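You operate a simulated robot arm through the tools that you are given. There is no shell and no other tool. Be economical: measure what you need, move in short steps, check, and stop when the job is done.

The job below is to be done with a simulated robot arm. You get a single attempt, and the scene is never put back.

Task
Take the short wooden bar on the top of the long table and put it away on the top of the folding table. Then stack the grey line card labelled "29" from the top of the long table on top of the grey line card marked "75". Then take the test bag on the top of the long table and put it away on the top of the white desk. Then open the second trolley drawer, take the white tub from the third drawer from the bottom of the trolley and leave it on the upper near shelf of the bench, then shut the drawer. Then take the pink chalk and put it on top of the folded blue canopy. Then take the blue cone and put it on the top of the bench. Then put two of the black bands from the top of the bench in the yellow crate. Then take the green link and put it on the green plate. Then take the red box on the top of the patch table and put it away on the top of the side table. Do these in the order given. Set down upright: pink chalk, blue cone, red box.
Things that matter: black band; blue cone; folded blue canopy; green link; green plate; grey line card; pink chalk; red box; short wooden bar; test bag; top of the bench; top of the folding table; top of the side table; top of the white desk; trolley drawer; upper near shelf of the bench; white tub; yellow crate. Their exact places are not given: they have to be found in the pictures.

The check looks at the end state, three seconds after you hand in, the way a careful person would. Anything else that was tipped, shoved, dropped, spilled or broken makes it a failure.

Robot
A 7-joint arm with a two-finger parallel gripper on a trunk, on a base that drives. Base frame: it is fixed to the floor where the robot stands at the start and does not move with it; the origin is under the middle of the robot, x ahead of it, y to its left, z up. Units: cm, rad, N and s.
With the tool pointing down near the work surface it reaches from about 10 to 68 cm from the robot's upright axis, wherever it stands. Its first joint turns from -2.897 to 2.897 rad. Places, roughly: black band (5x4x2 cm) [-140, 10, 90]; blue cone (6x6x12 cm) [-130, 0, 50]; folded blue canopy [75, 250, 100]; green link [-100, -50, 100]; green plate [125, -100, 100]; grey line card [50, 125, 100]; pink chalk [125, 275, 100]; red box [100, -475, 100]; short wooden bar (24x4x4 cm) [50, 0, 90]; test bag [50, 175, 100]; top of the bench [-130, 70, 90]; top of the folding table [-150, -320, 90]; top of the side table [-370, 40, 80]; top of the white desk (25x34 cm) [366, -84, 80]; trolley drawer [120, 200, 60]; upper near shelf of the bench [-130, -30, 50]; white tub (8x8x5 cm) [120, 210, 60]; yellow crate (41x25x11 cm) [-370, 20, 90]. Payload 3.43 kg.
Tool frame: the origin (TCP) lies between the finger pads and is the grasp point; the fingertips stand 3.4 cm ahead of it; z points along the fingers, y is the line along which they close. Largest opening 12.8 cm; finger width 2.4, thickness 1.2; the body of the gripper, 4.8 by 13 cm, starts 9.6 cm behind the TCP.
Orientation is that of the tool frame in the base frame, as [roll, pitch, yaw] about the fixed x, y, z axes, in that order (R = Rz(yaw) Ry(pitch) Rx(roll)). With the fingers straight down and closing along the base's y, the tool's x points along the base's -x, its y along +y and its z along -z.

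Tools
- The arm moves only by the tool apply_moves. Its argument "moves" is a list that holds one entry, the list of rows, each a list of 7 numbers: the shift along the base's x, y, z in units of 50 mm (1.0 is 50 mm), then the turn, a rotation vector about the base's x, y, z in units of 8 degrees (1.0 is 8 degrees), then the closure, from 0 (fully open) to 1 (shut). In form: [[[dx, dy, dz, rx, ry, rz, hand], ...]]. A call has 1 to 12 rows; each row shifts and turns the commanded pose from where the row before left it. A call with a number of a shift or a turn outside -1 to 1 is refused whole. Each row takes 0.2 s and may step no farther than 5 cm and 0.15 rad from the row before; otherwise, or with a gripper value out of range, the whole call is refused. Where a pose cannot be reached the arm comes as near as it can. A force on the tool above 40 N (or 10 N above the force at the start of the call, whichever is more), or a blocked arm, ends the call early, and 0.2 s more pass. The fingers move at their own pace (about 10.8 cm/s each) and stop on an object; they squeeze with about 43 N. The grip force told is the motor's: it shows also when the fingers shut on nothing. Time passes only in rows, and 0.2 s behind the last, so rows that do not move let the fingers close. It gives the time, the measured TCP pose, the force on the tool (base axes), the opening and the grip force at its end, in the units of the frame above (readings bear some noise), with the torque about the TCP (base axes, N m) and any sound that the robot's microphone picked up.
- Cameras (640 x 400 px; columns grow to the right, rows downward): "scene" is now at [-4.76, 10.22, 139.94]; the picture's right is [-0.63, -0.78, 0.00], its down [-0.72, 0.59, -0.36] and it looks along [0.28, -0.23, -0.93] (base axes); focal length 214 px, centre (320, 200). "wrist" rides on the gripper at [7.6, -1.1, -16] in the tool frame; the picture's right is [0.15, 0.99, 0.00], its down [-0.88, 0.13, -0.46] and it looks along [-0.45, 0.07, 0.89] (tool axes); focal length 234 px, centre (320, 200).
- camera(camera): a new picture of that camera. No time passes.
- move_column(by): slides the trunk up (or, below 0, down) by that many cm; the arm and the scene camera ride with it, the base frame stays. It gives what a move gives, with no picture.
- drive_base(legs): drives the robot by 1 to 6 legs, each [ahead, left, turn to the left] in cm, cm and rad, along the robot's own axes; the way and the turn of a leg run together, so that a leg with both is an arc; at most 150 cm and 3.142 rad a leg. The arm and the cameras ride along, it lands a little off, and it stops where it bumps. It gives what a move gives.
- turn_head(pan, tilt): turns the head with the scene camera to pan (to the left, within 1.501 rad either way) and tilt (down, from -0.506 to 1.204), counted from straight ahead of the robot. It gives what a move gives.
- measure_at(camera, pixels): for up to 12 pixels [column, row] of the newest picture of that camera ("zoom" is the newest enlarged one), the place [x, y, z] in the base frame of the surface seen there, good to about 0.2 cm. No time passes.
- close_up(camera, box): a new picture of the part [left, top, right, bottom] of that camera's present view, enlarged. No time passes.
- close_job(): hands the job in; it is judged then, once.

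Work in short steps. Measure before you move; look again where a grasp or a placing could have gone wrong, and mend it. You have 364 turns and 314 pictures in all, those below and enlarged ones among them. Open the gripper and draw the arm clear of the work before you hand the job in, unless the task says otherwise; then end with one line.

The tools are called after ">>>" by a JSON object that holds its "method" and its "body". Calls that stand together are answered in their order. apply_moves: Moves the arm, as the interface text tells. Its arguments: {"type":"object","properties":{"moves":{"type":"array","items":{"type":"array","items":{"type":"array","items":{"type":"number"}}}}},"required":["moves"]} The other tools are called the same way: move_column (by) slides the trunk up or down; drive_base (legs) drives the base; turn_head (pan, tilt) turns the head that bears the scene camera; camera (camera) takes a picture; measure_at (camera, pixels) gives the place of the surface under pixels of a picture; close_up (camera, box) takes an enlarged picture of a part of a camera's view; close_job () hands the job in.

At the start:

```text
time: 0.0
position: [-34.5, 18.47, 112.88]
orientation: [-3.141, 0.001, -3.14]
ft_force: [-0.3, 0.4, 0.2]
moment: [0.0, 0.03, -0.01]
width: 12.8
grasp_force: 0.1
trunk travel left (down, up): [-15.0, 17.4]
robot x, y, heading: [-0.25, 0.02, 0.003]
head pan, tilt: [-0.682, 1.201]
```

scene: 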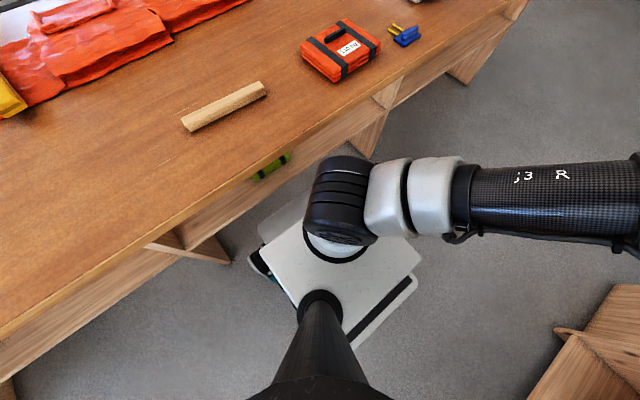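
wrist: 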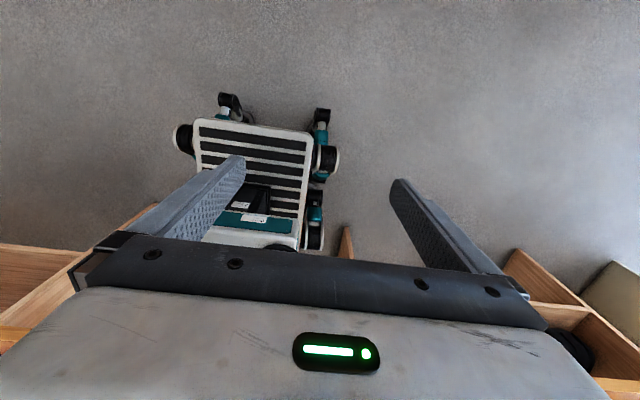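

The scene picture shows the bar on the long table around (225,105). I measure it and then look around with the head.

>>> {"method": "measure_at", "body": {"camera": "scene", "pixels": [[185, 122], [263, 87], [225, 105], [340, 48], [405, 35], [100, 200], [200, 225], [380, 90], [30, 355], [270, 165], [600, 330], [60, 20]]}}

>>> {"method": "turn_head", "body": {"pan": 0, "tilt": 0.4}}

>>> {"method": "camera", "body": {"camera": "scene"}}

>>> {"method": "turn_head", "body": {"pan": 1.4, "tilt": 0.3}}

>>> {"method": "camera", "body": {"camera": "scene"}}

>>> {"method": "turn_head", "body": {"pan": -1.4, "tilt": 0.3}}

>>> {"method": "camera", "body": {"camera": "scene"}}

```text
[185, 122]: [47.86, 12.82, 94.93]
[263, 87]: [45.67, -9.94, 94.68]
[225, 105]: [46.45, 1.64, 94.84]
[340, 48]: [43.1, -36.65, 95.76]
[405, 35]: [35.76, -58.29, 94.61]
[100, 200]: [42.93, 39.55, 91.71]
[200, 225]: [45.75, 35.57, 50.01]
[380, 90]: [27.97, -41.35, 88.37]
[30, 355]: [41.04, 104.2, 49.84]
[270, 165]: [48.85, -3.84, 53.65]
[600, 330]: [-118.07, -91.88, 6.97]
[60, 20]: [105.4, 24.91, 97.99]
```

```text
time: 1.1
position: [-34.37, 18.37, 112.83]
orientation: [3.141, 0.002, 3.141]
ft_force: [0.0, -0.1, -0.1]
moment: [-0.01, -0.05, -0.02]
width: 12.81
grasp_force: 0.2
trunk travel left (down, up): [-15.0, 17.4]
robot x, y, heading: [0.32, 0.38, 0.001]
head pan, tilt: [0.0, 0.4]
```

```text
311 pictures are left
```

scene: 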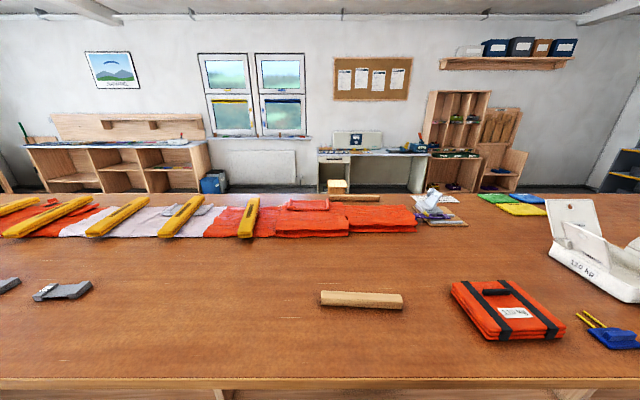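

```text
time: 2.7
position: [-34.41, 18.53, 112.87]
orientation: [-3.141, 0.001, -3.141]
ft_force: [1.0, 0.9, 1.0]
moment: [-0.01, -0.02, -0.01]
width: 12.8
grasp_force: 0.1
trunk travel left (down, up): [-15.0, 17.4]
robot x, y, heading: [-0.27, -0.0, 0.0]
head pan, tilt: [1.4, 0.3]
```

```text
310 pictures are left
```

scene: 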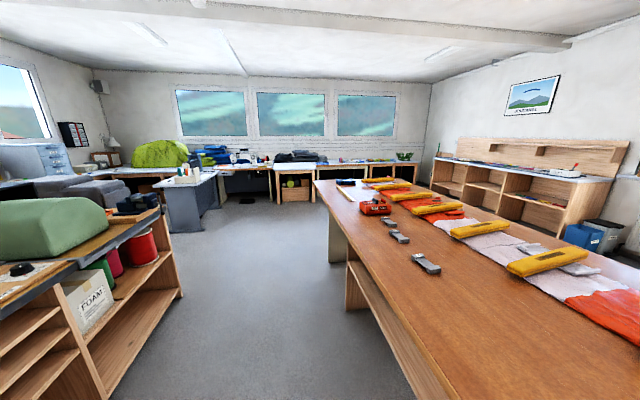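

```text
time: 5.1
position: [-34.41, 18.59, 112.74]
orientation: [-3.141, 0.0, -3.14]
ft_force: [-1.3, 1.2, -0.3]
moment: [-0.03, 0.0, -0.01]
width: 12.8
grasp_force: 0.1
trunk travel left (down, up): [-15.0, 17.4]
robot x, y, heading: [-0.04, 0.03, 0.003]
head pan, tilt: [-1.4, 0.3]
```

```text
309 pictures are left
```

scene: 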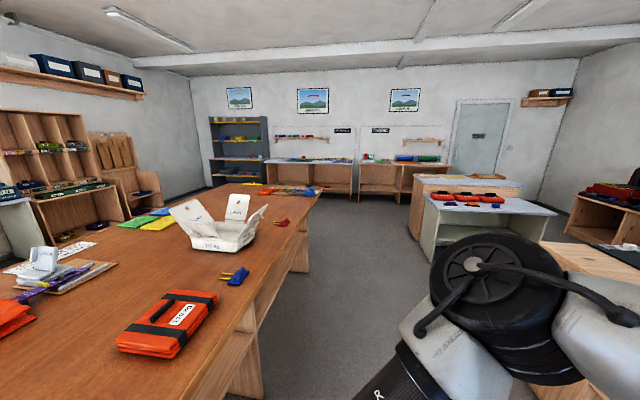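

The bar lies along y at about (46.5, 1.5), top at z≈94.8. The arm is behind the robot, so I swing it round by the left side toward the front, turning the tool so that it will close along x.

>>> {"method": "apply_moves", "body": {"moves": [[[0.49, 0.79, 0, 0, 0, -0.51, 0], [0.58, 0.73, 0, 0, 0, -0.51, 0], [0.66, 0.65, 0, 0, 0, -0.51, 0], [0.73, 0.57, 0, 0, 0, -0.51, 0], [0.8, 0.48, 0, 0, 0, -0.51, 0], [0.85, 0.38, 0, 0, 0, -0.51, 0], [0.89, 0.28, 0, 0, 0, -0.51, 0], [0.91, 0.17, 0, 0, 0, -0.51, 0], [0.93, 0.06, 0, 0, 0, -0.51, 0], [0.93, -0.05, 0, 0, 0, -0.51, 0], [0.92, -0.16, 0, 0, 0, -0.51, 0]]]}}

>>> {"method": "turn_head", "body": {"pan": 0.3, "tilt": 0.6}}

>>> {"method": "camera", "body": {"camera": "scene"}}

```text
time: 7.6
position: [6.09, 38.46, 111.19]
orientation: [3.089, 0.149, 2.409]
ft_force: [-0.1, 0.6, -0.2]
moment: [0.0, -0.01, 0.01]
width: 12.82
grasp_force: 0.1
trunk travel left (down, up): [-15.0, 17.4]
robot x, y, heading: [-0.22, -0.08, 0.004]
head pan, tilt: [-1.4, 0.3]
stopped in row 11: the arm was blocked; the commanded pose is now the measured one
```

```text
time: 9.3
position: [6.12, 38.53, 111.13]
orientation: [3.09, 0.149, 2.408]
ft_force: [-0.3, 0.1, -0.3]
moment: [-0.01, -0.02, -0.03]
width: 12.78
grasp_force: 0.0
trunk travel left (down, up): [-15.0, 17.4]
robot x, y, heading: [-0.03, -0.39, 0.001]
head pan, tilt: [0.3, 0.6]
```

```text
308 pictures are left
```

scene: 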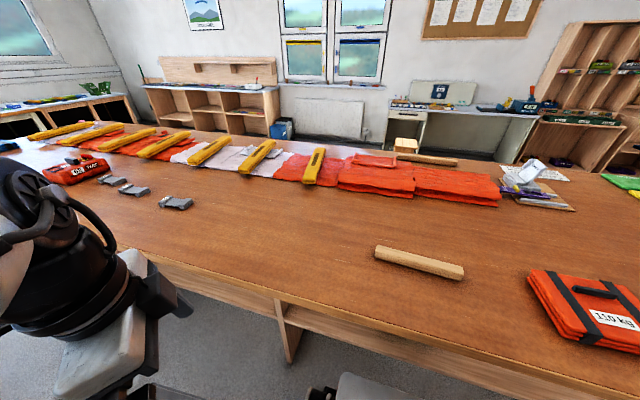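

The call was blocked near (6,38) with the tool tilted, which looks like a wrist joint limit. I turn the tool further along with the arm's swing and level it, in place.

>>> {"method": "apply_moves", "body": {"moves": [[[0, 0, 0.2, 0, 0, -0.9, 0], [0, 0, 0.2, 0, 0, -0.9, 0], [0, 0, 0, 0.14, 0.34, -0.8, 0], [0, 0, 0, 0.14, 0.34, -0.8, 0], [0, 0, 0, 0.14, 0.34, -0.8, 0]]]}}

>>> {"method": "turn_head", "body": {"pan": 0.9, "tilt": 0.9}}

>>> {"method": "camera", "body": {"camera": "scene"}}

```text
time: 10.7
position: [1.36, 38.82, 113.13]
orientation: [-3.088, 0.037, 1.952]
ft_force: [0.2, 1.1, -0.4]
moment: [-0.02, -0.03, 0.02]
width: 12.8
grasp_force: 0.1
trunk travel left (down, up): [-15.0, 17.4]
robot x, y, heading: [-0.19, -0.16, -0.0]
head pan, tilt: [0.3, 0.6]
stopped in row 5: the arm was blocked; the commanded pose is now the measured one
```

```text
time: 11.7
position: [1.17, 38.72, 112.69]
orientation: [-3.091, 0.049, 1.958]
ft_force: [0.1, -0.5, 0.0]
moment: [0.01, 0.02, 0.0]
width: 12.78
grasp_force: 0.2
trunk travel left (down, up): [-15.0, 17.4]
robot x, y, heading: [0.01, 0.3, -0.002]
head pan, tilt: [0.901, 0.901]
```

```text
307 pictures are left
```

scene: 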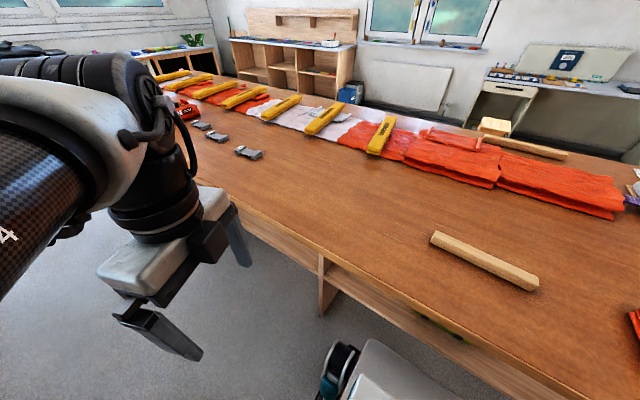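

The arm seems to have been wound to joint 1's end going this way (elbow behind left). I unwind by swinging the other way round, behind and then by the right side, turning the tool along.

>>> {"method": "apply_moves", "body": {"moves": [[[-0.947, -0.03, 0, 0, 0, 0.87, 0], [-0.936, -0.145, 0, 0, 0, 0.87, 0], [-0.911, -0.258, 0, 0, 0, 0.87, 0], [-0.873, -0.367, 0, 0, 0, 0.87, 0], [-0.822, -0.471, 0, 0, 0, 0.87, 0], [-0.758, -0.567, 0, 0, 0, 0.87, 0], [-0.684, -0.655, 0, 0, 0, 0.87, 0], [-0.599, -0.734, 0, 0, 0, 0.87, 0], [-0.505, -0.801, 0, 0, 0, 0.87, 0], [-0.403, -0.857, 0, 0, 0, 0.87, 0], [-0.296, -0.9, 0, 0, 0, 0.87, 0], [-0.184, -0.929, 0, 0, 0, 0.87, 0]]]}}

>>> {"method": "apply_moves", "body": {"moves": [[[-0.069, -0.944, 0, 0, 0, 0.87, 0], [0.046, -0.946, 0, 0, 0, 0.87, 0], [0.161, -0.933, 0, 0, 0, 0.87, 0], [0.274, -0.907, 0, 0, 0, 0.87, 0], [0.382, -0.866, 0, 0, 0, 0.87, 0], [0.485, -0.813, 0, 0, 0, 0.87, 0], [0.58, -0.748, 0, 0, 0, 0.87, 0], [0.667, -0.672, 0, 0, 0, 0.87, 0], [0.744, -0.586, 0, 0, 0, 0.87, 0], [0.81, -0.491, 0, 0, 0, 0.87, 0], [0.864, -0.388, 0, 0, 0, 0.87, 0], [0.905, -0.28, 0, 0, 0, 0.87, 0]]]}}

```text
time: 14.3
position: [-37.99, 5.07, 113.13]
orientation: [-3.087, 0.036, -2.874]
ft_force: [-0.6, -0.1, -0.1]
moment: [-0.04, 0.0, 0.01]
width: 12.82
grasp_force: 0.1
trunk travel left (down, up): [-15.0, 17.4]
robot x, y, heading: [0.52, 0.01, -0.0]
head pan, tilt: [0.901, 0.901]
```

```text
time: 16.9
position: [-8.6, -37.58, 113.05]
orientation: [-3.086, 0.036, -1.418]
ft_force: [0.0, -0.3, -0.4]
moment: [0.0, -0.01, 0.0]
width: 12.83
grasp_force: 0.0
trunk travel left (down, up): [-15.0, 17.4]
robot x, y, heading: [0.13, -0.12, 0.002]
head pan, tilt: [0.901, 0.901]
```

The swing goes smoothly now. I continue round to the front.

>>> {"method": "apply_moves", "body": {"moves": [[[0.932, -0.168, 0, 0, 0, 0.95, 0], [0.946, -0.053, 0, 0, 0, 0.95, 0], [0.945, 0.063, 0, 0, 0, 0.95, 0], [0.93, 0.177, 0, 0, 0, 0.95, 0], [0.902, 0.289, 0, 0, 0, 0.95, 0], [0.86, 0.397, 0, 0, 0, 0.95, 0], [0.805, 0.499, 0, 0, 0, 0.95, 0], [0.738, 0.593, 0, 0, 0, 0.95, 0], [0.66, 0.679, 0, 0, 0, 0.95, 0], [0.573, 0.754, 0, 0, 0, 0.95, 0], [0.476, 0.818, 0, 0, 0, 0.95, 0], [0.373, 0.87, 0, 0, 0, 0.95, 0]]]}}

>>> {"method": "apply_moves", "body": {"moves": [[[0.264, 0.909, 0, 0, 0, 0.95, 0], [0.151, 0.935, 0, 0, 0, 0.95, 0], [0.5, 0.6, 0, 0, 0, 0.95, 0], [0.5, 0, 0, 0, 0, 0.95, 0], [0.4, 0, 0, 0, 0, 0.95, 0], [0, 0, 0, 0, 0, 0.95, 0], [0, 0, 0, 0, 0, 0.95, 0], [0, 0, 0, 0, 0, 0.95, 0], [0, 0, 0, 0, 0, 0.95, 0]]]}}

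>>> {"method": "turn_head", "body": {"pan": 0.1, "tilt": 0.9}}

>>> {"method": "camera", "body": {"camera": "scene"}}

>>> {"method": "camera", "body": {"camera": "wrist"}}

```text
time: 19.5
position: [19.72, -40.31, 114.34]
orientation: [-3.086, 0.038, 0.176]
ft_force: [-0.3, -0.4, -0.2]
moment: [0.03, -0.01, -0.01]
width: 12.81
grasp_force: 0.0
out of reach, approached as far as the arm can: row 5, 6, 7, 8, 9, 10, 11, 12
trunk travel left (down, up): [-15.0, 17.4]
robot x, y, heading: [-0.01, 0.12, 0.004]
head pan, tilt: [0.901, 0.901]
```

```text
time: 21.5
position: [21.53, -41.69, 114.36]
orientation: [-3.086, 0.038, 1.369]
ft_force: [0.5, -0.2, 0.1]
moment: [0.04, 0.01, 0.0]
width: 12.8
grasp_force: 0.0
out of reach, approached as far as the arm can: row 1, 2, 3, 4, 5, 9
trunk travel left (down, up): [-15.0, 17.4]
robot x, y, heading: [0.1, 0.12, 0.001]
head pan, tilt: [0.901, 0.901]
```

```text
time: 22.6
position: [21.44, -41.65, 114.29]
orientation: [-3.089, 0.036, 1.366]
ft_force: [0.2, 0.2, 0.0]
moment: [-0.02, 0.02, 0.01]
width: 12.8
grasp_force: 0.1
trunk travel left (down, up): [-15.0, 17.4]
robot x, y, heading: [-0.1, 0.17, -0.002]
head pan, tilt: [0.099, 0.901]
```

```text
306 pictures are left
```

scene: 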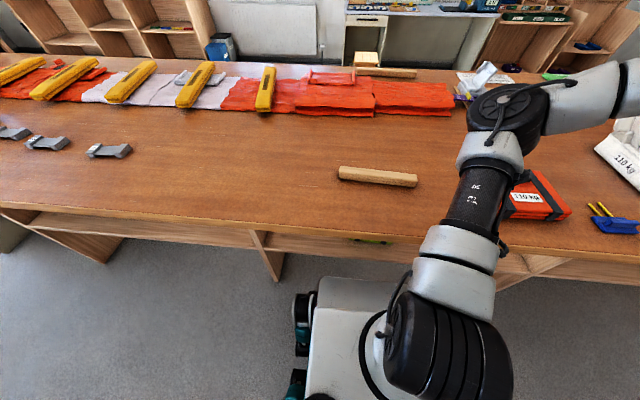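

```text
305 pictures are left
```

wrist: 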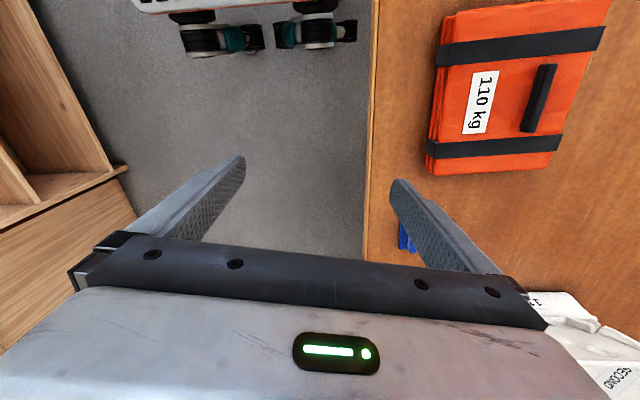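

The arm has come to the front-right but stopped being able to follow. I measure the elbow and forearm to understand its shape.

>>> {"method": "measure_at", "body": {"camera": "scene", "pixels": [[430, 350], [460, 260], [470, 210], [490, 150], [500, 110], [580, 100], [620, 90]]}}

>>> {"method": "turn_head", "body": {"pan": -0.9, "tilt": 0.6}}

>>> {"method": "camera", "body": {"camera": "scene"}}

```text
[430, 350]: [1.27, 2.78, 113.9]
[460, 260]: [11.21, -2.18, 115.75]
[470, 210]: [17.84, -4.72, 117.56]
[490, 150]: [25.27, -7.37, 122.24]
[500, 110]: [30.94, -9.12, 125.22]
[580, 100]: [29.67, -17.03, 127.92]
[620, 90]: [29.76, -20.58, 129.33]
```

```text
time: 23.9
position: [21.43, -41.6, 114.4]
orientation: [-3.088, 0.036, 1.367]
ft_force: [0.5, 0.1, 0.3]
moment: [0.05, 0.02, 0.01]
width: 12.78
grasp_force: 0.2
trunk travel left (down, up): [-15.0, 17.4]
robot x, y, heading: [-0.38, -0.06, -0.002]
head pan, tilt: [-0.901, 0.6]
```

```text
304 pictures are left
```

scene: 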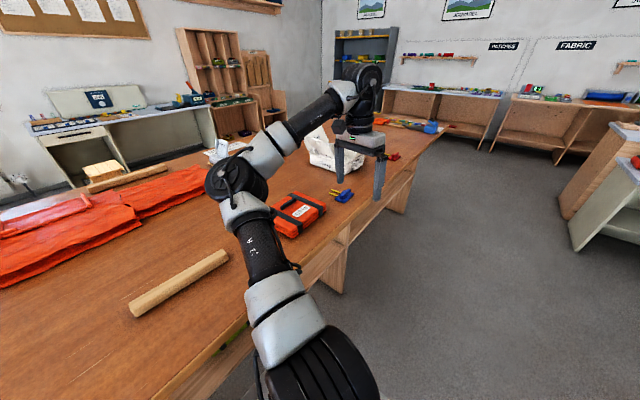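

The upper arm lies level toward the front with the forearm bent to the right. I test a small tangential move toward the front to see what the arm does.

>>> {"method": "apply_moves", "body": {"moves": [[[0, 0.9, 0, 0, 0, 0, 0], [0.3, 0.9, 0, 0, 0, 0, 0], [0.3, 0.9, 0, 0, 0, 0, 0]]]}}

```text
time: 24.7
position: [18.24, -39.92, 113.71]
orientation: [-3.087, 0.039, 1.367]
ft_force: [-0.3, -0.2, 0.2]
moment: [0.0, 0.0, -0.01]
width: 12.79
grasp_force: 0.0
out of reach, approached as far as the arm can: row 1, 2, 3
trunk travel left (down, up): [-15.0, 17.4]
robot x, y, heading: [0.15, 0.05, -0.004]
head pan, tilt: [-0.901, 0.6]
```

The arm's posture (upper arm leaned over, joint 1 near its end) is what limits it. I raise the hand high near the axis, so that the arm stands upright and can then swing over the head mast to a normal front posture.

>>> {"method": "apply_moves", "body": {"moves": [[[-0.152, 0.344, 0.88, 0.019, -0.044, 0, 0], [-0.152, 0.344, 0.88, 0.019, -0.044, 0, 0], [-0.152, 0.344, 0.88, 0.019, -0.044, 0, 0], [-0.152, 0.344, 0.88, 0.019, -0.044, 0, 0], [-0.152, 0.344, 0.88, 0.019, -0.044, 0, 0], [-0.152, 0.344, 0.88, 0.019, -0.044, 0, 0], [-0.152, 0.344, 0.88, 0.019, -0.044, 0, 0], [-0.152, 0.344, 0.88, 0.019, -0.044, 0, 0], [-0.152, 0.344, 0.88, 0.019, -0.044, 0, 0], [-0.152, 0.344, 0.88, 0.019, -0.044, 0, 0]]]}}

>>> {"method": "turn_head", "body": {"pan": -0.6, "tilt": 0.1}}

>>> {"method": "camera", "body": {"camera": "scene"}}

```text
time: 26.9
position: [9.85, -32.72, 137.95]
orientation: [-3.14, 0.007, 1.367]
ft_force: [-0.8, 0.2, -0.3]
moment: [-0.02, -0.05, 0.0]
width: 12.8
grasp_force: 0.1
out of reach, approached as far as the arm can: row 1, 2, 3, 4, 6, 7, 8, 9, 10
trunk travel left (down, up): [-15.0, 17.4]
robot x, y, heading: [-0.01, 0.24, -0.001]
head pan, tilt: [-0.901, 0.6]
```

```text
time: 27.9
position: [9.95, -32.73, 137.76]
orientation: [-3.141, 0.006, 1.368]
ft_force: [-0.5, 0.3, 1.0]
moment: [0.01, 0.0, 0.01]
width: 12.82
grasp_force: 0.1
trunk travel left (down, up): [-15.0, 17.4]
robot x, y, heading: [-0.17, 0.12, -0.004]
head pan, tilt: [-0.6, 0.099]
```

```text
303 pictures are left
```

scene: 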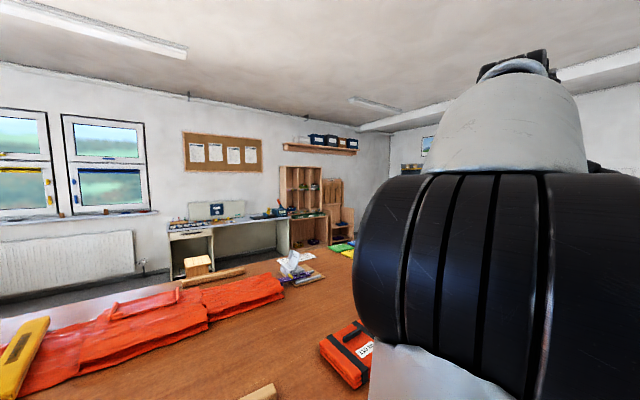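

The upper arm is upright now. I swing the hand clockwise round behind the robot while raising it further.

>>> {"method": "apply_moves", "body": {"moves": [[[-0.84, -0.08, 0.3, 0, 0, -0.9, 0], [-0.82, 0.03, 0.3, 0, 0, -0.9, 0], [-0.8, 0.13, 0.3, 0, 0, -0.9, 0], [-0.76, 0.22, 0.3, 0, 0, -0.9, 0], [-0.71, 0.31, 0.3, 0, 0, -0.9, 0], [-0.66, 0.39, 0.3, 0, 0, -0.9, 0], [-0.59, 0.46, 0.3, 0, 0, -0.9, 0], [-0.52, 0.52, 0.3, 0, 0, -0.9, 0], [-0.44, 0.57, 0.3, 0, 0, -0.9, 0], [-0.36, 0.61, 0.3, 0, 0, -0.9, 0], [-0.27, 0.63, 0.3, 0, 0, -0.9, 0], [-0.19, 0.65, 0.3, 0, 0, -0.9, 0]]]}}

```text
time: 30.4
position: [-32.73, -4.15, 137.6]
orientation: [3.141, 0.001, -0.141]
ft_force: [-0.4, -0.1, 0.2]
moment: [0.05, -0.01, 0.03]
width: 12.81
grasp_force: 0.0
out of reach, approached as far as the arm can: row 1, 2, 3, 4, 5, 6, 7, 8, 9, 10, 11, 12
trunk travel left (down, up): [-15.0, 17.4]
robot x, y, heading: [-0.26, 0.06, -0.0]
head pan, tilt: [-0.6, 0.099]
```

Height tops out at z≈137 with radius 33, which already puts the forearm above the mast. I go on clockwise over the left side at this radius.

>>> {"method": "apply_moves", "body": {"moves": [[[-0.052, 0.804, 0, 0, 0, -1, 0], [0.046, 0.805, 0, 0, 0, -1, 0], [0.144, 0.793, 0, 0, 0, -1, 0], [0.24, 0.77, 0, 0, 0, -1, 0], [0.332, 0.735, 0, 0, 0, -1, 0], [0.419, 0.689, 0, 0, 0, -1, 0], [0.5, 0.633, 0, 0, 0, -1, 0], [0.573, 0.567, 0, 0, 0, -1, 0], [0.638, 0.493, 0, 0, 0, -1, 0]]]}}

>>> {"method": "turn_head", "body": {"pan": -0.1, "tilt": 0.1}}

>>> {"method": "camera", "body": {"camera": "scene"}}

```text
time: 31.4
position: [-34.75, 0.96, 135.53]
orientation: [-3.085, -0.038, -0.386]
ft_force: [-0.7, -0.2, 0.7]
moment: [0.03, -0.06, -0.05]
width: 12.83
grasp_force: 0.1
out of reach, approached as far as the arm can: row 3
trunk travel left (down, up): [-15.0, 17.4]
robot x, y, heading: [0.06, 0.28, -0.005]
head pan, tilt: [-0.6, 0.099]
stopped in row 4: the arm was blocked; the commanded pose is now the measured one
```

```text
time: 32.3
position: [-34.65, 1.33, 135.57]
orientation: [-3.087, -0.04, -0.39]
ft_force: [-0.3, -0.8, -0.2]
moment: [0.01, -0.01, 0.01]
width: 12.82
grasp_force: 0.1
trunk travel left (down, up): [-15.0, 17.4]
robot x, y, heading: [0.26, 0.01, 0.002]
head pan, tilt: [-0.099, 0.099]
```

```text
302 pictures are left
```

scene: 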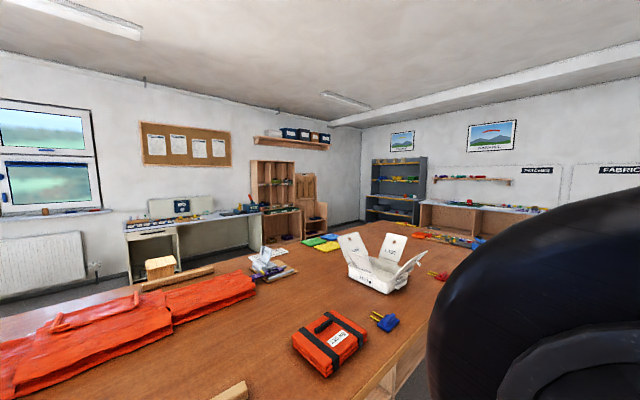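

Blocked again, probably against the head. I measure where the arm parts are in this view and look with the head panned toward the arm.

>>> {"method": "measure_at", "body": {"camera": "scene", "pixels": [[450, 320], [500, 260], [600, 210], [630, 300], [560, 380]]}}

>>> {"method": "turn_head", "body": {"pan": -1.3, "tilt": 0.4}}

>>> {"method": "camera", "body": {"camera": "scene"}}

>>> {"method": "measure_at", "body": {"camera": "scene", "pixels": [[320, 20], [320, 100], [320, 200], [320, 300], [320, 390], [100, 200], [550, 200], [200, 100], [450, 100], [500, 350], [150, 350]]}}

```text
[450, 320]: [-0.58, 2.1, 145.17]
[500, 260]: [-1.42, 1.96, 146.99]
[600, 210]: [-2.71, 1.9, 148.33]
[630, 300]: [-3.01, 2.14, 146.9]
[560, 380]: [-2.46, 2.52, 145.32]
```

```text
time: 33.7
position: [-34.78, 1.5, 135.14]
orientation: [-3.08, -0.047, -0.398]
ft_force: [-0.6, 0.1, -0.6]
moment: [-0.03, 0.0, 0.02]
width: 12.79
grasp_force: 0.0
trunk travel left (down, up): [-15.0, 17.4]
robot x, y, heading: [-0.01, 0.04, 0.004]
head pan, tilt: [-1.3, 0.4]
```

```text
301 pictures are left
```

scene: 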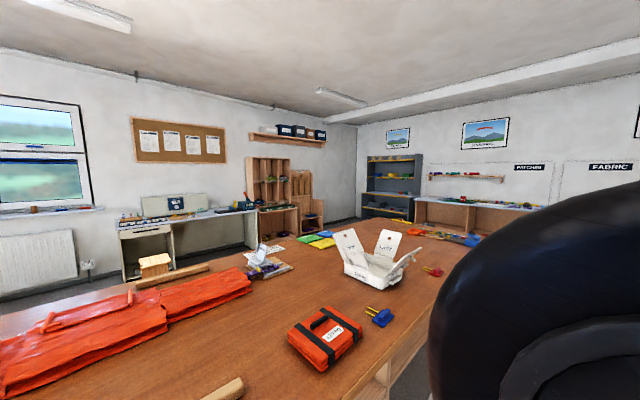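

```text
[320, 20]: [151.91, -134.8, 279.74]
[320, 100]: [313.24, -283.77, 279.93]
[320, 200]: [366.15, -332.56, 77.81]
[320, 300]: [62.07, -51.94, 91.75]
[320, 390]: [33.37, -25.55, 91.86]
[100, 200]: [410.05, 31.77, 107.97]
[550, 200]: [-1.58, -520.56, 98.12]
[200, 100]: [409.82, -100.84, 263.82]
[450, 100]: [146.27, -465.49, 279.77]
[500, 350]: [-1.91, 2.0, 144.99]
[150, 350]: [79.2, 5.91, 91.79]
```

The elbow is touching the head (the head did not turn). I back off counter-clockwise to the rear right.

>>> {"method": "apply_moves", "body": {"moves": [[[0.014, -0.806, 0, 0, 0, 0, 0], [0.112, -0.798, 0, 0, 0, 0, 0], [0.209, -0.779, 0, 0, 0, 0, 0], [0.302, -0.747, 0, 0, 0, 0, 0], [0.391, -0.705, 0, 0, 0, 0, 0], [0.474, -0.652, 0, 0, 0, 0, 0], [0.55, -0.589, 0, 0, 0, 0, 0]]]}}

>>> {"method": "turn_head", "body": {"pan": -1.3, "tilt": 0.4}}

>>> {"method": "camera", "body": {"camera": "scene"}}

```text
time: 35.3
position: [-24.59, -21.77, 135.8]
orientation: [-3.096, -0.036, -0.404]
ft_force: [0.1, 0.5, 0.0]
moment: [-0.02, -0.01, -0.01]
width: 12.81
grasp_force: 0.0
out of reach, approached as far as the arm can: row 3, 5
trunk travel left (down, up): [-15.0, 17.4]
robot x, y, heading: [-0.07, 0.21, -0.003]
head pan, tilt: [-1.3, 0.4]
```

```text
time: 35.9
position: [-24.63, -21.61, 135.7]
orientation: [-3.094, -0.035, -0.407]
ft_force: [1.0, 0.0, 0.9]
moment: [-0.04, 0.05, 0.03]
width: 12.78
grasp_force: 0.1
trunk travel left (down, up): [-15.0, 17.4]
robot x, y, heading: [-0.13, 0.39, 0.0]
head pan, tilt: [-1.3, 0.4]
```

```text
300 pictures are left
```

scene: 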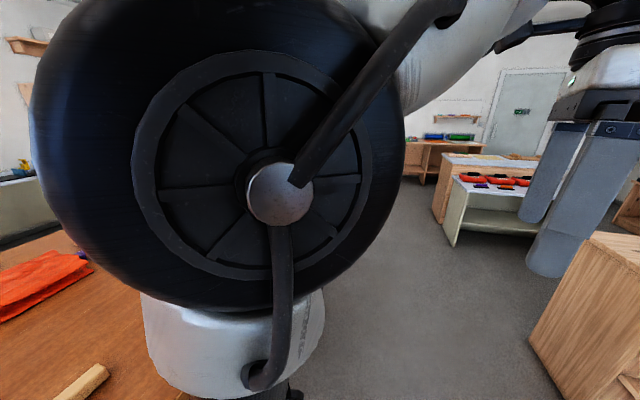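

The arm is clear of the head now. I raise the hand and tip it to point outward, so that the forearm can stand upright above the head before the swing.

>>> {"method": "apply_moves", "body": {"moves": [[[-0.23, -0.2, 0.4, -0.617, 0.71, 0, 0], [-0.23, -0.2, 0.47, -0.617, 0.71, 0, 0], [-0.21, -0.18, 0.54, -0.617, 0.71, 0, 0], [-0.19, -0.16, 0.61, -0.617, 0.71, 0, 0], [-0.17, -0.14, 0.67, -0.617, 0.71, 0, 0], [-0.13, -0.11, 0.73, -0.617, 0.71, 0, 0], [-0.09, -0.08, 0.78, -0.617, 0.71, 0, 0], [-0.05, -0.04, 0.83, -0.617, 0.71, 0, 0], [0, 0, 0.87, -0.617, 0.71, 0, 0], [0.05, 0.05, 0.9, -0.617, 0.71, 0, 0], [0.1, 0.09, 0.92, -0.617, 0.71, 0, 0], [0.15, 0.13, 0.92, -0.617, 0.71, 0, 0]]]}}

>>> {"method": "camera", "body": {"camera": "scene"}}

```text
time: 38.5
position: [-30.91, -24.79, 176.8]
orientation: [1.626, 0.444, -0.823]
ft_force: [-1.5, 3.2, 0.5]
moment: [0.01, -0.07, 0.47]
width: 12.82
grasp_force: 0.0
out of reach, approached as far as the arm can: row 11, 12
trunk travel left (down, up): [-15.0, 17.4]
robot x, y, heading: [-0.07, 0.3, -0.002]
head pan, tilt: [-1.3, 0.4]
```

```text
299 pictures are left
```

scene: 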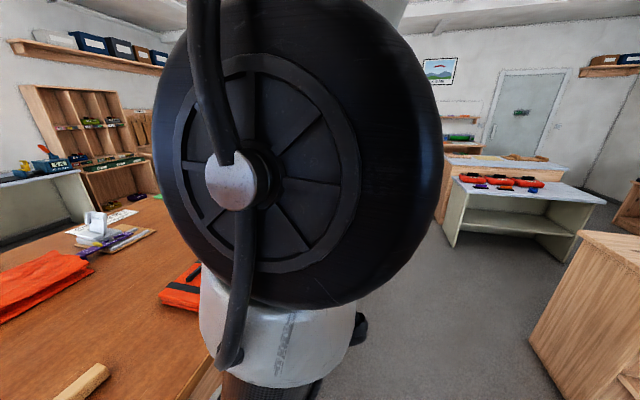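

The hand now points outward at z≈177. I shift it away from the head (toward front-right) so the elbow leans clear.

>>> {"method": "apply_moves", "body": {"moves": [[[0.47, -0.73, -0.15, 0, 0, 0, 0], [0.47, -0.73, -0.15, 0, 0, 0, 0], [0.47, -0.73, -0.15, 0, 0, 0, 0], [0.47, -0.73, -0.15, 0, 0, 0, 0], [0.47, -0.73, -0.15, 0, 0, 0, 0], [0.47, -0.73, -0.15, 0, 0, 0, 0]]]}}

>>> {"method": "camera", "body": {"camera": "scene"}}

```text
time: 39.9
position: [-16.19, -47.06, 171.76]
orientation: [1.628, 0.451, -0.819]
ft_force: [0.0, -0.4, -0.2]
moment: [0.02, 0.01, -0.02]
width: 12.81
grasp_force: 0.0
out of reach, approached as far as the arm can: row 6
trunk travel left (down, up): [-15.0, 17.4]
robot x, y, heading: [0.52, -0.07, -0.003]
head pan, tilt: [-1.3, 0.4]
```

```text
298 pictures are left
```

scene: 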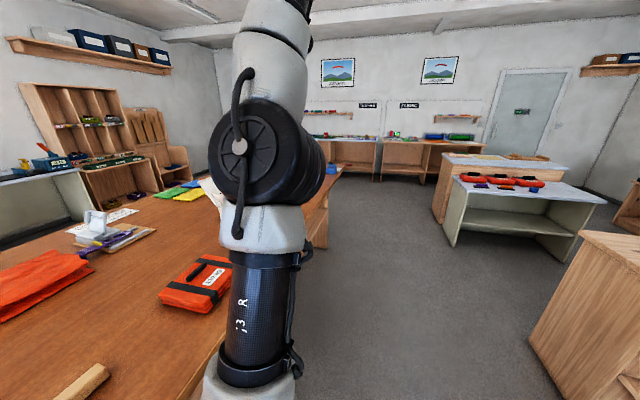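

The elbow now leans clear of the head. I spin the hand clockwise about the wrist (pointing rear-right → rear → left → front) at this height.

>>> {"method": "apply_moves", "body": {"moves": [[[-0.358, 0.464, 0, 0, 0, -1, 0], [-0.29, 0.509, 0, 0, 0, -1, 0], [-0.217, 0.544, 0, 0, 0, -1, 0], [-0.139, 0.569, 0, 0, 0, -1, 0], [-0.058, 0.583, 0, 0, 0, -1, 0], [0.024, 0.586, 0, 0, 0, -1, 0], [0.105, 0.577, 0, 0, 0, -1, 0], [0.184, 0.556, 0, 0, 0, -1, 0], [0.26, 0.525, 0, 0, 0, -1, 0]]]}}

>>> {"method": "camera", "body": {"camera": "scene"}}

```text
time: 41.9
position: [-17.57, -20.83, 170.37]
orientation: [1.627, 0.451, -2.075]
ft_force: [-0.4, 0.4, 0.9]
moment: [0.0, 0.03, -0.04]
width: 12.8
grasp_force: 0.1
out of reach, approached as far as the arm can: row 2, 4, 6, 7, 9
trunk travel left (down, up): [-15.0, 17.4]
robot x, y, heading: [0.19, 0.01, -0.001]
head pan, tilt: [-1.3, 0.4]
```

```text
297 pictures are left
```

scene: 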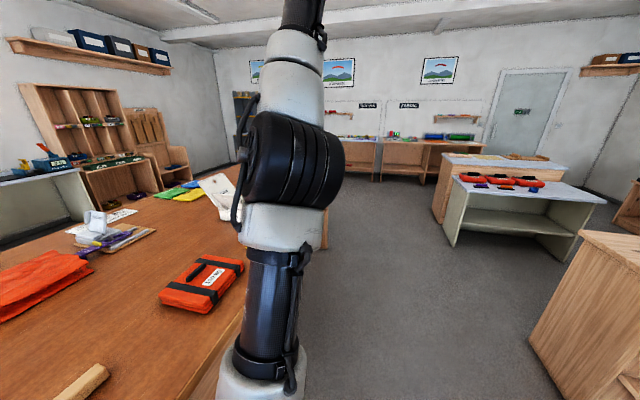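

Works well; the elbow is rotating as hoped. I continue the spin.

>>> {"method": "apply_moves", "body": {"moves": [[[0.33, 0.484, 0, 0, 0, -1, 0], [0.394, 0.433, 0, 0, 0, -1, 0], [0.451, 0.374, 0, 0, 0, -1, 0], [0.499, 0.308, 0, 0, 0, -1, 0], [0.537, 0.236, 0, 0, 0, -1, 0], [0.564, 0.159, 0, 0, 0, -1, 0], [0.581, 0.079, 0, 0, 0, -1, 0], [0.586, -0.003, 0, 0, 0, -1, 0]]]}}

>>> {"method": "apply_moves", "body": {"moves": [[[0.58, -0.085, 0, 0, 0, -1, 0], [0.562, -0.164, 0, 0, 0, -1, 0], [0.534, -0.241, 0, 0, 0, -1, 0], [0.495, -0.313, 0, 0, 0, -1, 0], [0.447, -0.379, 0, 0, 0, -1, 0], [0.39, -0.438, 0, 0, 0, -1, 0], [0.325, -0.488, 0, 0, 0, -1, 0], [0.254, -0.528, 0, 0, 0, -1, 0], [0.178, -0.558, 0, 0, 0, -1, 0]]]}}

>>> {"method": "camera", "body": {"camera": "scene"}}

```text
time: 43.7
position: [-1.75, -10.67, 169.1]
orientation: [1.624, 0.449, -3.084]
ft_force: [0.4, -0.6, -0.3]
moment: [-0.02, -0.01, -0.02]
width: 12.78
grasp_force: 0.2
out of reach, approached as far as the arm can: row 2, 4, 5, 7
trunk travel left (down, up): [-15.0, 17.4]
robot x, y, heading: [-0.15, 0.09, -0.002]
head pan, tilt: [-1.3, 0.4]
```

```text
time: 45.7
position: [10.05, -19.49, 169.35]
orientation: [1.609, 0.479, 2.168]
ft_force: [-0.8, -0.4, -0.3]
moment: [-0.02, -0.01, 0.02]
width: 12.81
grasp_force: 0.0
out of reach, approached as far as the arm can: row 2, 3, 4, 6, 8, 9
trunk travel left (down, up): [-15.0, 17.4]
robot x, y, heading: [0.22, 0.15, -0.002]
head pan, tilt: [-1.3, 0.4]
```

```text
296 pictures are left
```

scene: 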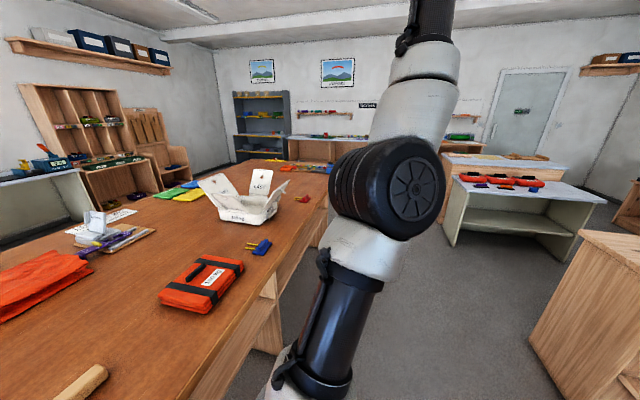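

The hand now points forward (azimuth ≈33°) with the elbow on the right. I bring it down in front, tipping it back to point straight down.

>>> {"method": "apply_moves", "body": {"moves": [[[0.367, 0.192, -0.783, -0.512, 0.788, 0, 0], [0.367, 0.192, -0.783, -0.512, 0.788, 0, 0], [0.367, 0.192, -0.783, -0.512, 0.788, 0, 0], [0.367, 0.192, -0.783, -0.512, 0.788, 0, 0], [0.367, 0.192, -0.783, -0.512, 0.788, 0, 0], [0.367, 0.192, -0.783, -0.512, 0.788, 0, 0], [0.367, 0.192, -0.783, -0.512, 0.788, 0, 0], [0.367, 0.192, -0.783, -0.512, 0.788, 0, 0], [0.367, 0.192, -0.783, -0.512, 0.788, 0, 0], [0.367, 0.192, -0.783, -0.512, 0.788, 0, 0], [0.367, 0.192, -0.783, -0.512, 0.788, 0, 0], [0.367, 0.192, -0.783, -0.512, 0.788, 0, 0]]]}}

>>> {"method": "turn_head", "body": {"pan": -0.4, "tilt": 0.6}}

>>> {"method": "camera", "body": {"camera": "scene"}}

```text
time: 48.3
position: [32.12, -7.68, 122.43]
orientation: [-3.106, -0.023, 2.626]
ft_force: [-0.3, -0.3, 0.2]
moment: [-0.01, -0.04, 0.01]
width: 12.84
grasp_force: 0.1
trunk travel left (down, up): [-15.0, 17.4]
robot x, y, heading: [0.09, 0.06, 0.001]
head pan, tilt: [-1.3, 0.4]
```

```text
time: 49.5
position: [32.19, -7.83, 122.15]
orientation: [-3.105, -0.031, 2.625]
ft_force: [0.7, -0.2, 0.4]
moment: [0.0, 0.02, 0.01]
width: 12.78
grasp_force: 0.0
trunk travel left (down, up): [-15.0, 17.4]
robot x, y, heading: [-0.17, 0.32, 0.0]
head pan, tilt: [-0.4, 0.6]
```

```text
295 pictures are left
```

scene: 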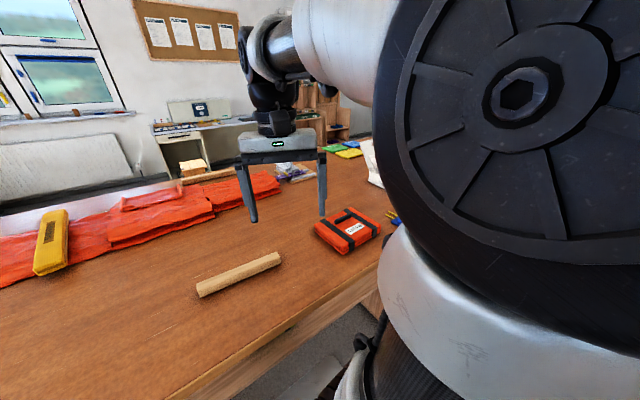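

The arm is now in a good front posture. I turn the tool to close across the bar (yaw ≈ 84°) and go above it.

>>> {"method": "apply_moves", "body": {"moves": [[[0.318, 0.207, -0.273, 0.013, -0.036, -0.915, 0], [0.318, 0.207, -0.273, 0.013, -0.036, -0.915, 0], [0.318, 0.207, -0.273, 0.013, -0.036, -0.915, 0], [0.318, 0.207, -0.273, 0.013, -0.036, -0.915, 0], [0.318, 0.207, -0.273, 0.013, -0.036, -0.915, 0], [0.318, 0.207, -0.273, 0.013, -0.036, -0.915, 0], [0.318, 0.207, -0.273, 0.013, -0.036, -0.915, 0], [0.318, 0.207, -0.273, 0.013, -0.036, -0.915, 0], [0.318, 0.207, -0.273, 0.013, -0.036, -0.915, 0]]]}}

>>> {"method": "camera", "body": {"camera": "wrist"}}

>>> {"method": "camera", "body": {"camera": "scene"}}

```text
time: 51.5
position: [46.53, 1.45, 110.24]
orientation: [3.13, -0.015, 1.474]
ft_force: [-1.5, 0.0, 0.2]
moment: [-0.01, 0.04, -0.01]
width: 12.79
grasp_force: 0.2
trunk travel left (down, up): [-15.0, 17.4]
robot x, y, heading: [0.22, 0.09, 0.002]
head pan, tilt: [-0.4, 0.6]
```

```text
294 pictures are left
```

wrist: 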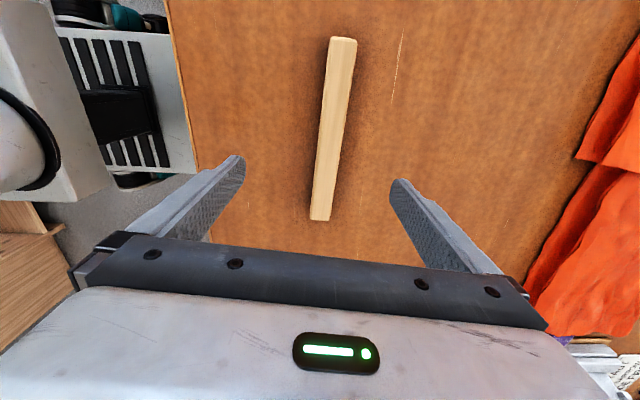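

```text
293 pictures are left
```

scene: 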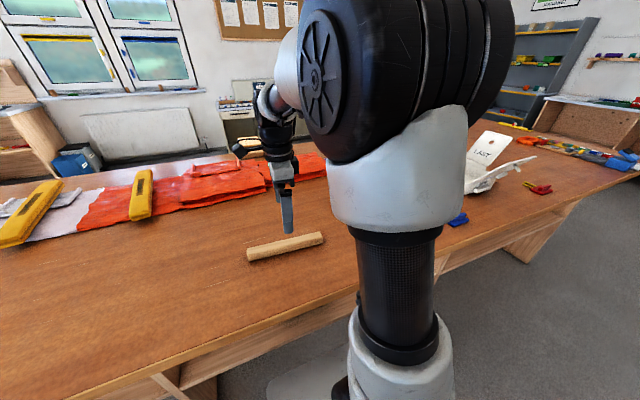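

The bar lies between the fingers, from (342,40) to (320,218) in the wrist picture. I measure it for the fine placement.

>>> {"method": "measure_at", "body": {"camera": "wrist", "pixels": [[342, 42], [332, 130], [320, 215], [332, 45], [353, 45], [322, 130], [343, 130], [280, 130], [400, 130]]}}

```text
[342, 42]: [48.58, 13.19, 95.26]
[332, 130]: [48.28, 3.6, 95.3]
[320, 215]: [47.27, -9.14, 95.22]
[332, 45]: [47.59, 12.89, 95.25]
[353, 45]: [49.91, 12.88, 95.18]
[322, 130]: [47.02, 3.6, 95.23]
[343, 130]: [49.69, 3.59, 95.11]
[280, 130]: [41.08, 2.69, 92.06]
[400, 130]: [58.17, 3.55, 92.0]
```

Bar centre (48.1, 2.0), top 95.2, table 92.0. I descend to TCP z≈96 and close.

>>> {"method": "apply_moves", "body": {"moves": [[[0.17, 0.05, -0.6, 0.04, 0.04, 0.12, 0], [0.17, 0.05, -0.6, 0.04, 0.04, 0.12, 0], [0, 0, -0.6, 0, 0, 0, 0], [0, 0, -0.6, 0, 0, 0, 0], [0, 0, -0.45, 0, 0, 0, 0], [0, 0, 0, 0, 0, 0, 0.6], [0, 0, 0, 0, 0, 0, 1], [0, 0, 0, 0, 0, 0, 1], [0, 0, 0, 0, 0, 0, 1], [0, 0, 0, 0, 0, 0, 1]]]}}

```text
time: 53.7
position: [48.14, 1.99, 96.0]
orientation: [-3.141, -0.024, 1.51]
ft_force: [0.3, 0.6, 0.1]
moment: [0.07, -0.01, -0.01]
width: 3.15
grasp_force: 43.0
trunk travel left (down, up): [-15.0, 17.4]
robot x, y, heading: [0.13, 0.1, -0.002]
head pan, tilt: [-0.4, 0.6]
```

Gripped (3.15 cm, 43 N). I lift and draw in, then look to the right/rear for the folding table.

>>> {"method": "apply_moves", "body": {"moves": [[[0, 0, 0.8, 0, 0, 0, 1], [0, 0, 0.8, 0, 0, 0, 1], [-0.2, 0, 0.8, 0, 0, 0, 1], [-0.4, 0, 0.8, 0, 0, 0, 1], [-0.7, -0.05, 0.6, 0, 0, 0, 1], [-0.7, -0.05, 0.3, 0, 0, 0, 1], [-0.7, -0.05, 0, 0, 0, 0, 1]]]}}

>>> {"method": "turn_head", "body": {"pan": -1.5, "tilt": 0.35}}

>>> {"method": "camera", "body": {"camera": "scene"}}

```text
time: 55.3
position: [34.83, 1.05, 115.61]
orientation: [-3.118, -0.019, 1.508]
ft_force: [0.5, 1.0, -1.6]
moment: [0.01, -0.02, -0.02]
width: 3.12
grasp_force: 43.4
trunk travel left (down, up): [-15.0, 17.4]
robot x, y, heading: [-0.24, 0.02, -0.002]
head pan, tilt: [-0.4, 0.6]
```

```text
time: 56.6
position: [34.82, 1.09, 116.37]
orientation: [3.14, -0.024, 1.509]
ft_force: [0.4, 0.2, -2.4]
moment: [0.0, 0.07, 0.02]
width: 3.15
grasp_force: 43.1
trunk travel left (down, up): [-15.0, 17.4]
robot x, y, heading: [-0.1, -0.02, 0.004]
head pan, tilt: [-1.499, 0.351]
```

```text
292 pictures are left
```

scene: 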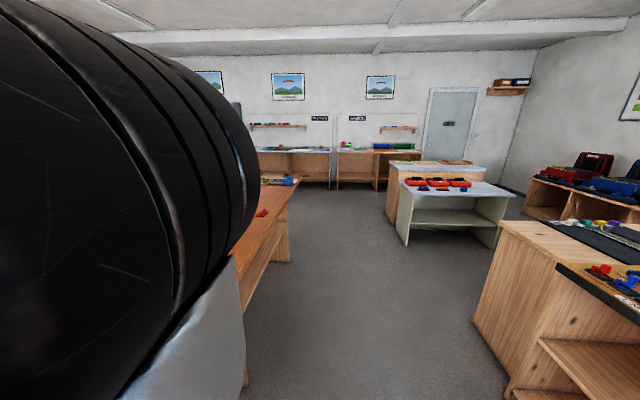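

>>> {"method": "measure_at", "body": {"camera": "scene", "pixels": [[435, 162], [460, 185], [405, 195], [510, 195], [490, 225], [540, 290], [480, 330], [505, 230], [410, 240], [290, 255], [300, 185], [360, 185]]}}

>>> {"method": "close_up", "body": {"camera": "scene", "box": [340, 120, 640, 320]}}

```text
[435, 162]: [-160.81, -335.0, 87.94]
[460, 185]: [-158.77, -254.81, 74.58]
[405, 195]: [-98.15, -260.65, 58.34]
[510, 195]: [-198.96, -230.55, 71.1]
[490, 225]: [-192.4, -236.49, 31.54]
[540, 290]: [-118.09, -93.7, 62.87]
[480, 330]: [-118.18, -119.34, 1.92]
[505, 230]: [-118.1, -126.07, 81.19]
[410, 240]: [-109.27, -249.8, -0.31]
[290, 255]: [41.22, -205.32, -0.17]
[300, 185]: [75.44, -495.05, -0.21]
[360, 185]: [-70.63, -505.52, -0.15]
```

```text
2.00 times, centred on (490, 220) of scene
```

zoom: 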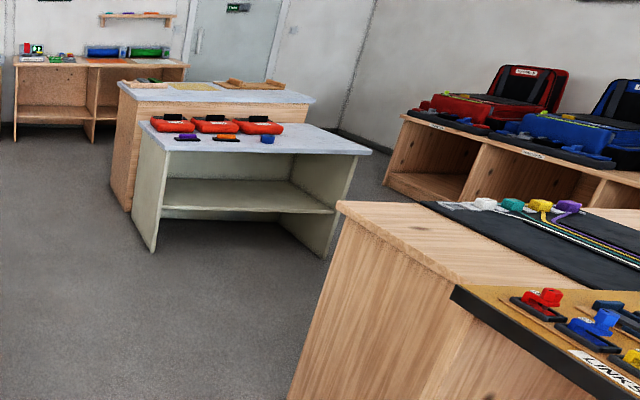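

The folding table is the wooden-sided one behind the grey-green desk. I measure its corners and clear spots.

>>> {"method": "measure_at", "body": {"camera": "zoom", "pixels": [[120, 84], [312, 100], [170, 92], [128, 205], [150, 118], [365, 148], [150, 250], [250, 85], [185, 86], [150, 84], [290, 95], [345, 205]]}}

```text
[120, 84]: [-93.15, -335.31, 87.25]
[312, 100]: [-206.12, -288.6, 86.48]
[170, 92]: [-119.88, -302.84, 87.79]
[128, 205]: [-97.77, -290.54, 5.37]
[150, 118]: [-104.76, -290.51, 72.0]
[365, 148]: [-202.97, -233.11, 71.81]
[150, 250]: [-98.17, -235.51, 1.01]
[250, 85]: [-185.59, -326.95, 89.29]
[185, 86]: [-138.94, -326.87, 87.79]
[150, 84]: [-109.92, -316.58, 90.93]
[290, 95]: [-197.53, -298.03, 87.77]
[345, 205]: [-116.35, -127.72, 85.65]
```

The folding table's +x end is at x≈-93, y≈-345…-290. I back off from the long table and drive right to about (-35,-315), then turn round to face it.

>>> {"method": "drive_base", "body": {"legs": [[-35, 0, 0], [0, -150, 0], [0, -150, 0], [0, -15, 0], [0, 0, 1.57], [0, 0, 1.57]]}}

>>> {"method": "turn_head", "body": {"pan": 0.3, "tilt": 0.6}}

>>> {"method": "camera", "body": {"camera": "scene"}}

```text
time: 97.3
position: [-73.38, -321.06, 116.38]
orientation: [3.14, -0.025, -1.629]
ft_force: [-0.4, 0.1, -1.7]
moment: [0.01, -0.01, -0.03]
width: 3.14
grasp_force: 43.0
trunk travel left (down, up): [-15.0, 17.4]
robot x, y, heading: [-38.79, -319.91, -3.139]
head pan, tilt: [-1.499, 0.351]
```

```text
time: 99.1
position: [-73.5, -321.07, 116.1]
orientation: [-3.134, -0.025, -1.631]
ft_force: [0.5, -0.8, -2.1]
moment: [0.01, 0.01, 0.03]
width: 3.14
grasp_force: 43.0
trunk travel left (down, up): [-15.0, 17.4]
robot x, y, heading: [-38.07, -320.09, -3.141]
head pan, tilt: [0.3, 0.6]
```

```text
290 pictures are left
```

scene: 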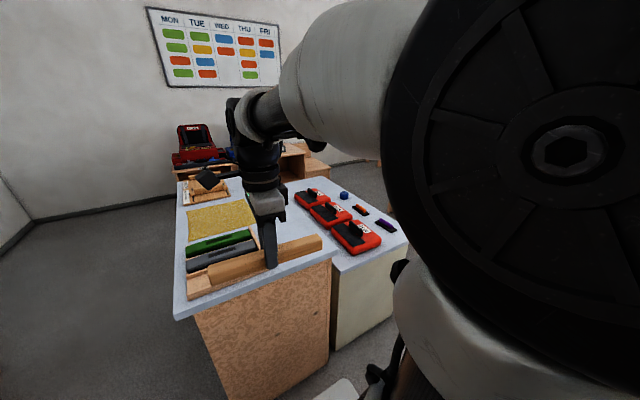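

I look closer at the table top to find a free spot.

>>> {"method": "close_up", "body": {"camera": "scene", "box": [160, 160, 360, 320]}}

>>> {"method": "camera", "body": {"camera": "wrist"}}

```text
2.50 times, centred on (260, 240) of scene
```

zoom: 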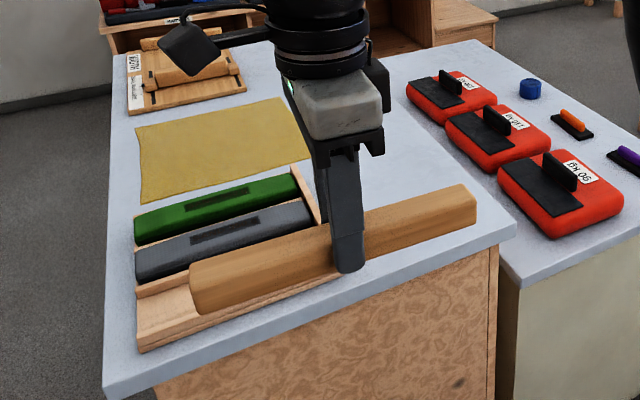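

```text
288 pictures are left
```

wrist: 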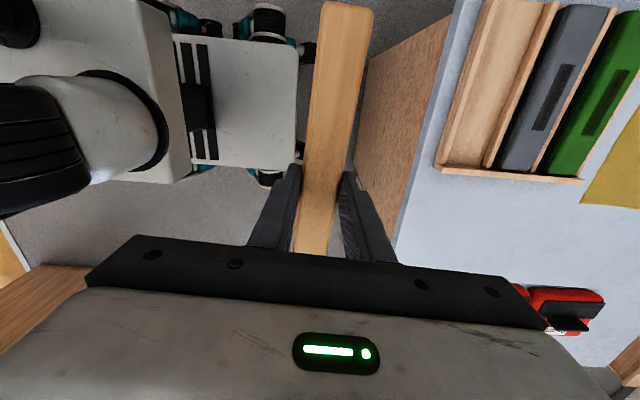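

The table carries a wooden tray with three slots; grey and green bars fill two, and the nearest is empty – evidently the bar's place. I measure the slot.

>>> {"method": "measure_at", "body": {"camera": "wrist", "pixels": [[440, 150], [465, 155], [488, 160], [460, 80], [485, 80], [520, 80], [475, 10], [505, 10], [550, 10], [510, 175], [560, 90], [430, 170]]}}

>>> {"method": "measure_at", "body": {"camera": "zoom", "pixels": [[140, 348], [140, 290], [165, 315], [160, 280], [170, 262], [335, 290], [320, 280], [110, 360], [500, 235], [112, 200], [300, 240], [160, 295]]}}

```text
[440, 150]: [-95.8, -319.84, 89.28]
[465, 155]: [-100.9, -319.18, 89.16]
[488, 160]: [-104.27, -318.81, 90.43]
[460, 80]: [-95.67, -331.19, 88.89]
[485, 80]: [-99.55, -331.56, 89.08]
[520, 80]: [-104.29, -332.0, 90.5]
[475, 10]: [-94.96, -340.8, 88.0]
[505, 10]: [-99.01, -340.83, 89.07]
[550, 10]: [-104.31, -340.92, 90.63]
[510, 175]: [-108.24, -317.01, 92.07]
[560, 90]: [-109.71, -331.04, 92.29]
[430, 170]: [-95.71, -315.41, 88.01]
```

```text
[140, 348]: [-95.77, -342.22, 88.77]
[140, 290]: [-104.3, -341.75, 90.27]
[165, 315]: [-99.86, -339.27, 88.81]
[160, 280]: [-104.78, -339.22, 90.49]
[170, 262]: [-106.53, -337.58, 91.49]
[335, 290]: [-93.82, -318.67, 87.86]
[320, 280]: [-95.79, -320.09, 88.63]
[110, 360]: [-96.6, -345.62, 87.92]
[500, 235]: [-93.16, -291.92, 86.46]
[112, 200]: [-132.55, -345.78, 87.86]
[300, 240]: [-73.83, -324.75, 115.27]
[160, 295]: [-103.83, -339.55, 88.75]
```

Slot: x -96…-103.8, y -342.5…-319, floor z≈88.9. I drive a little nearer, [8 ahead, 6 left], then fine-align.

>>> {"method": "drive_base", "body": {"legs": [[8, 6, 0]]}}

>>> {"method": "camera", "body": {"camera": "wrist"}}

```text
time: 100.4
position: [-81.4, -327.12, 116.1]
orientation: [-3.134, -0.025, -1.631]
ft_force: [0.0, 1.4, -1.0]
moment: [-0.02, -0.01, -0.01]
width: 3.15
grasp_force: 42.8
trunk travel left (down, up): [-15.0, 17.4]
robot x, y, heading: [-46.46, -325.85, -3.139]
head pan, tilt: [0.3, 0.6]
```

```text
287 pictures are left
```

wrist: 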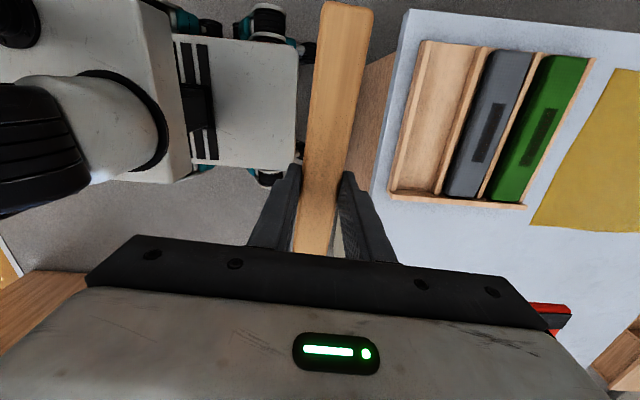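

The whole tray is visible. I measure slot ends and the bar's far end.

>>> {"method": "measure_at", "body": {"camera": "wrist", "pixels": [[425, 45], [455, 45], [484, 48], [395, 185], [415, 188], [435, 190], [415, 196], [345, 6], [425, 110], [448, 110], [470, 110], [440, 52]]}}

```text
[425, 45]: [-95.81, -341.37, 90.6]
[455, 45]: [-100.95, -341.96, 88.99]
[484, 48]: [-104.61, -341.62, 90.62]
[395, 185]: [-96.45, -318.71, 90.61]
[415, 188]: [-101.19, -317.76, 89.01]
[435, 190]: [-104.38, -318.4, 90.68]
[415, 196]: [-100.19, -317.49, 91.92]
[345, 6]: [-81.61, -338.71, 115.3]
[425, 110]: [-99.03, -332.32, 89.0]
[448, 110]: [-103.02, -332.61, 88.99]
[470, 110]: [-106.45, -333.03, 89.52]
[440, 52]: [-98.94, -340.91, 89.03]
```

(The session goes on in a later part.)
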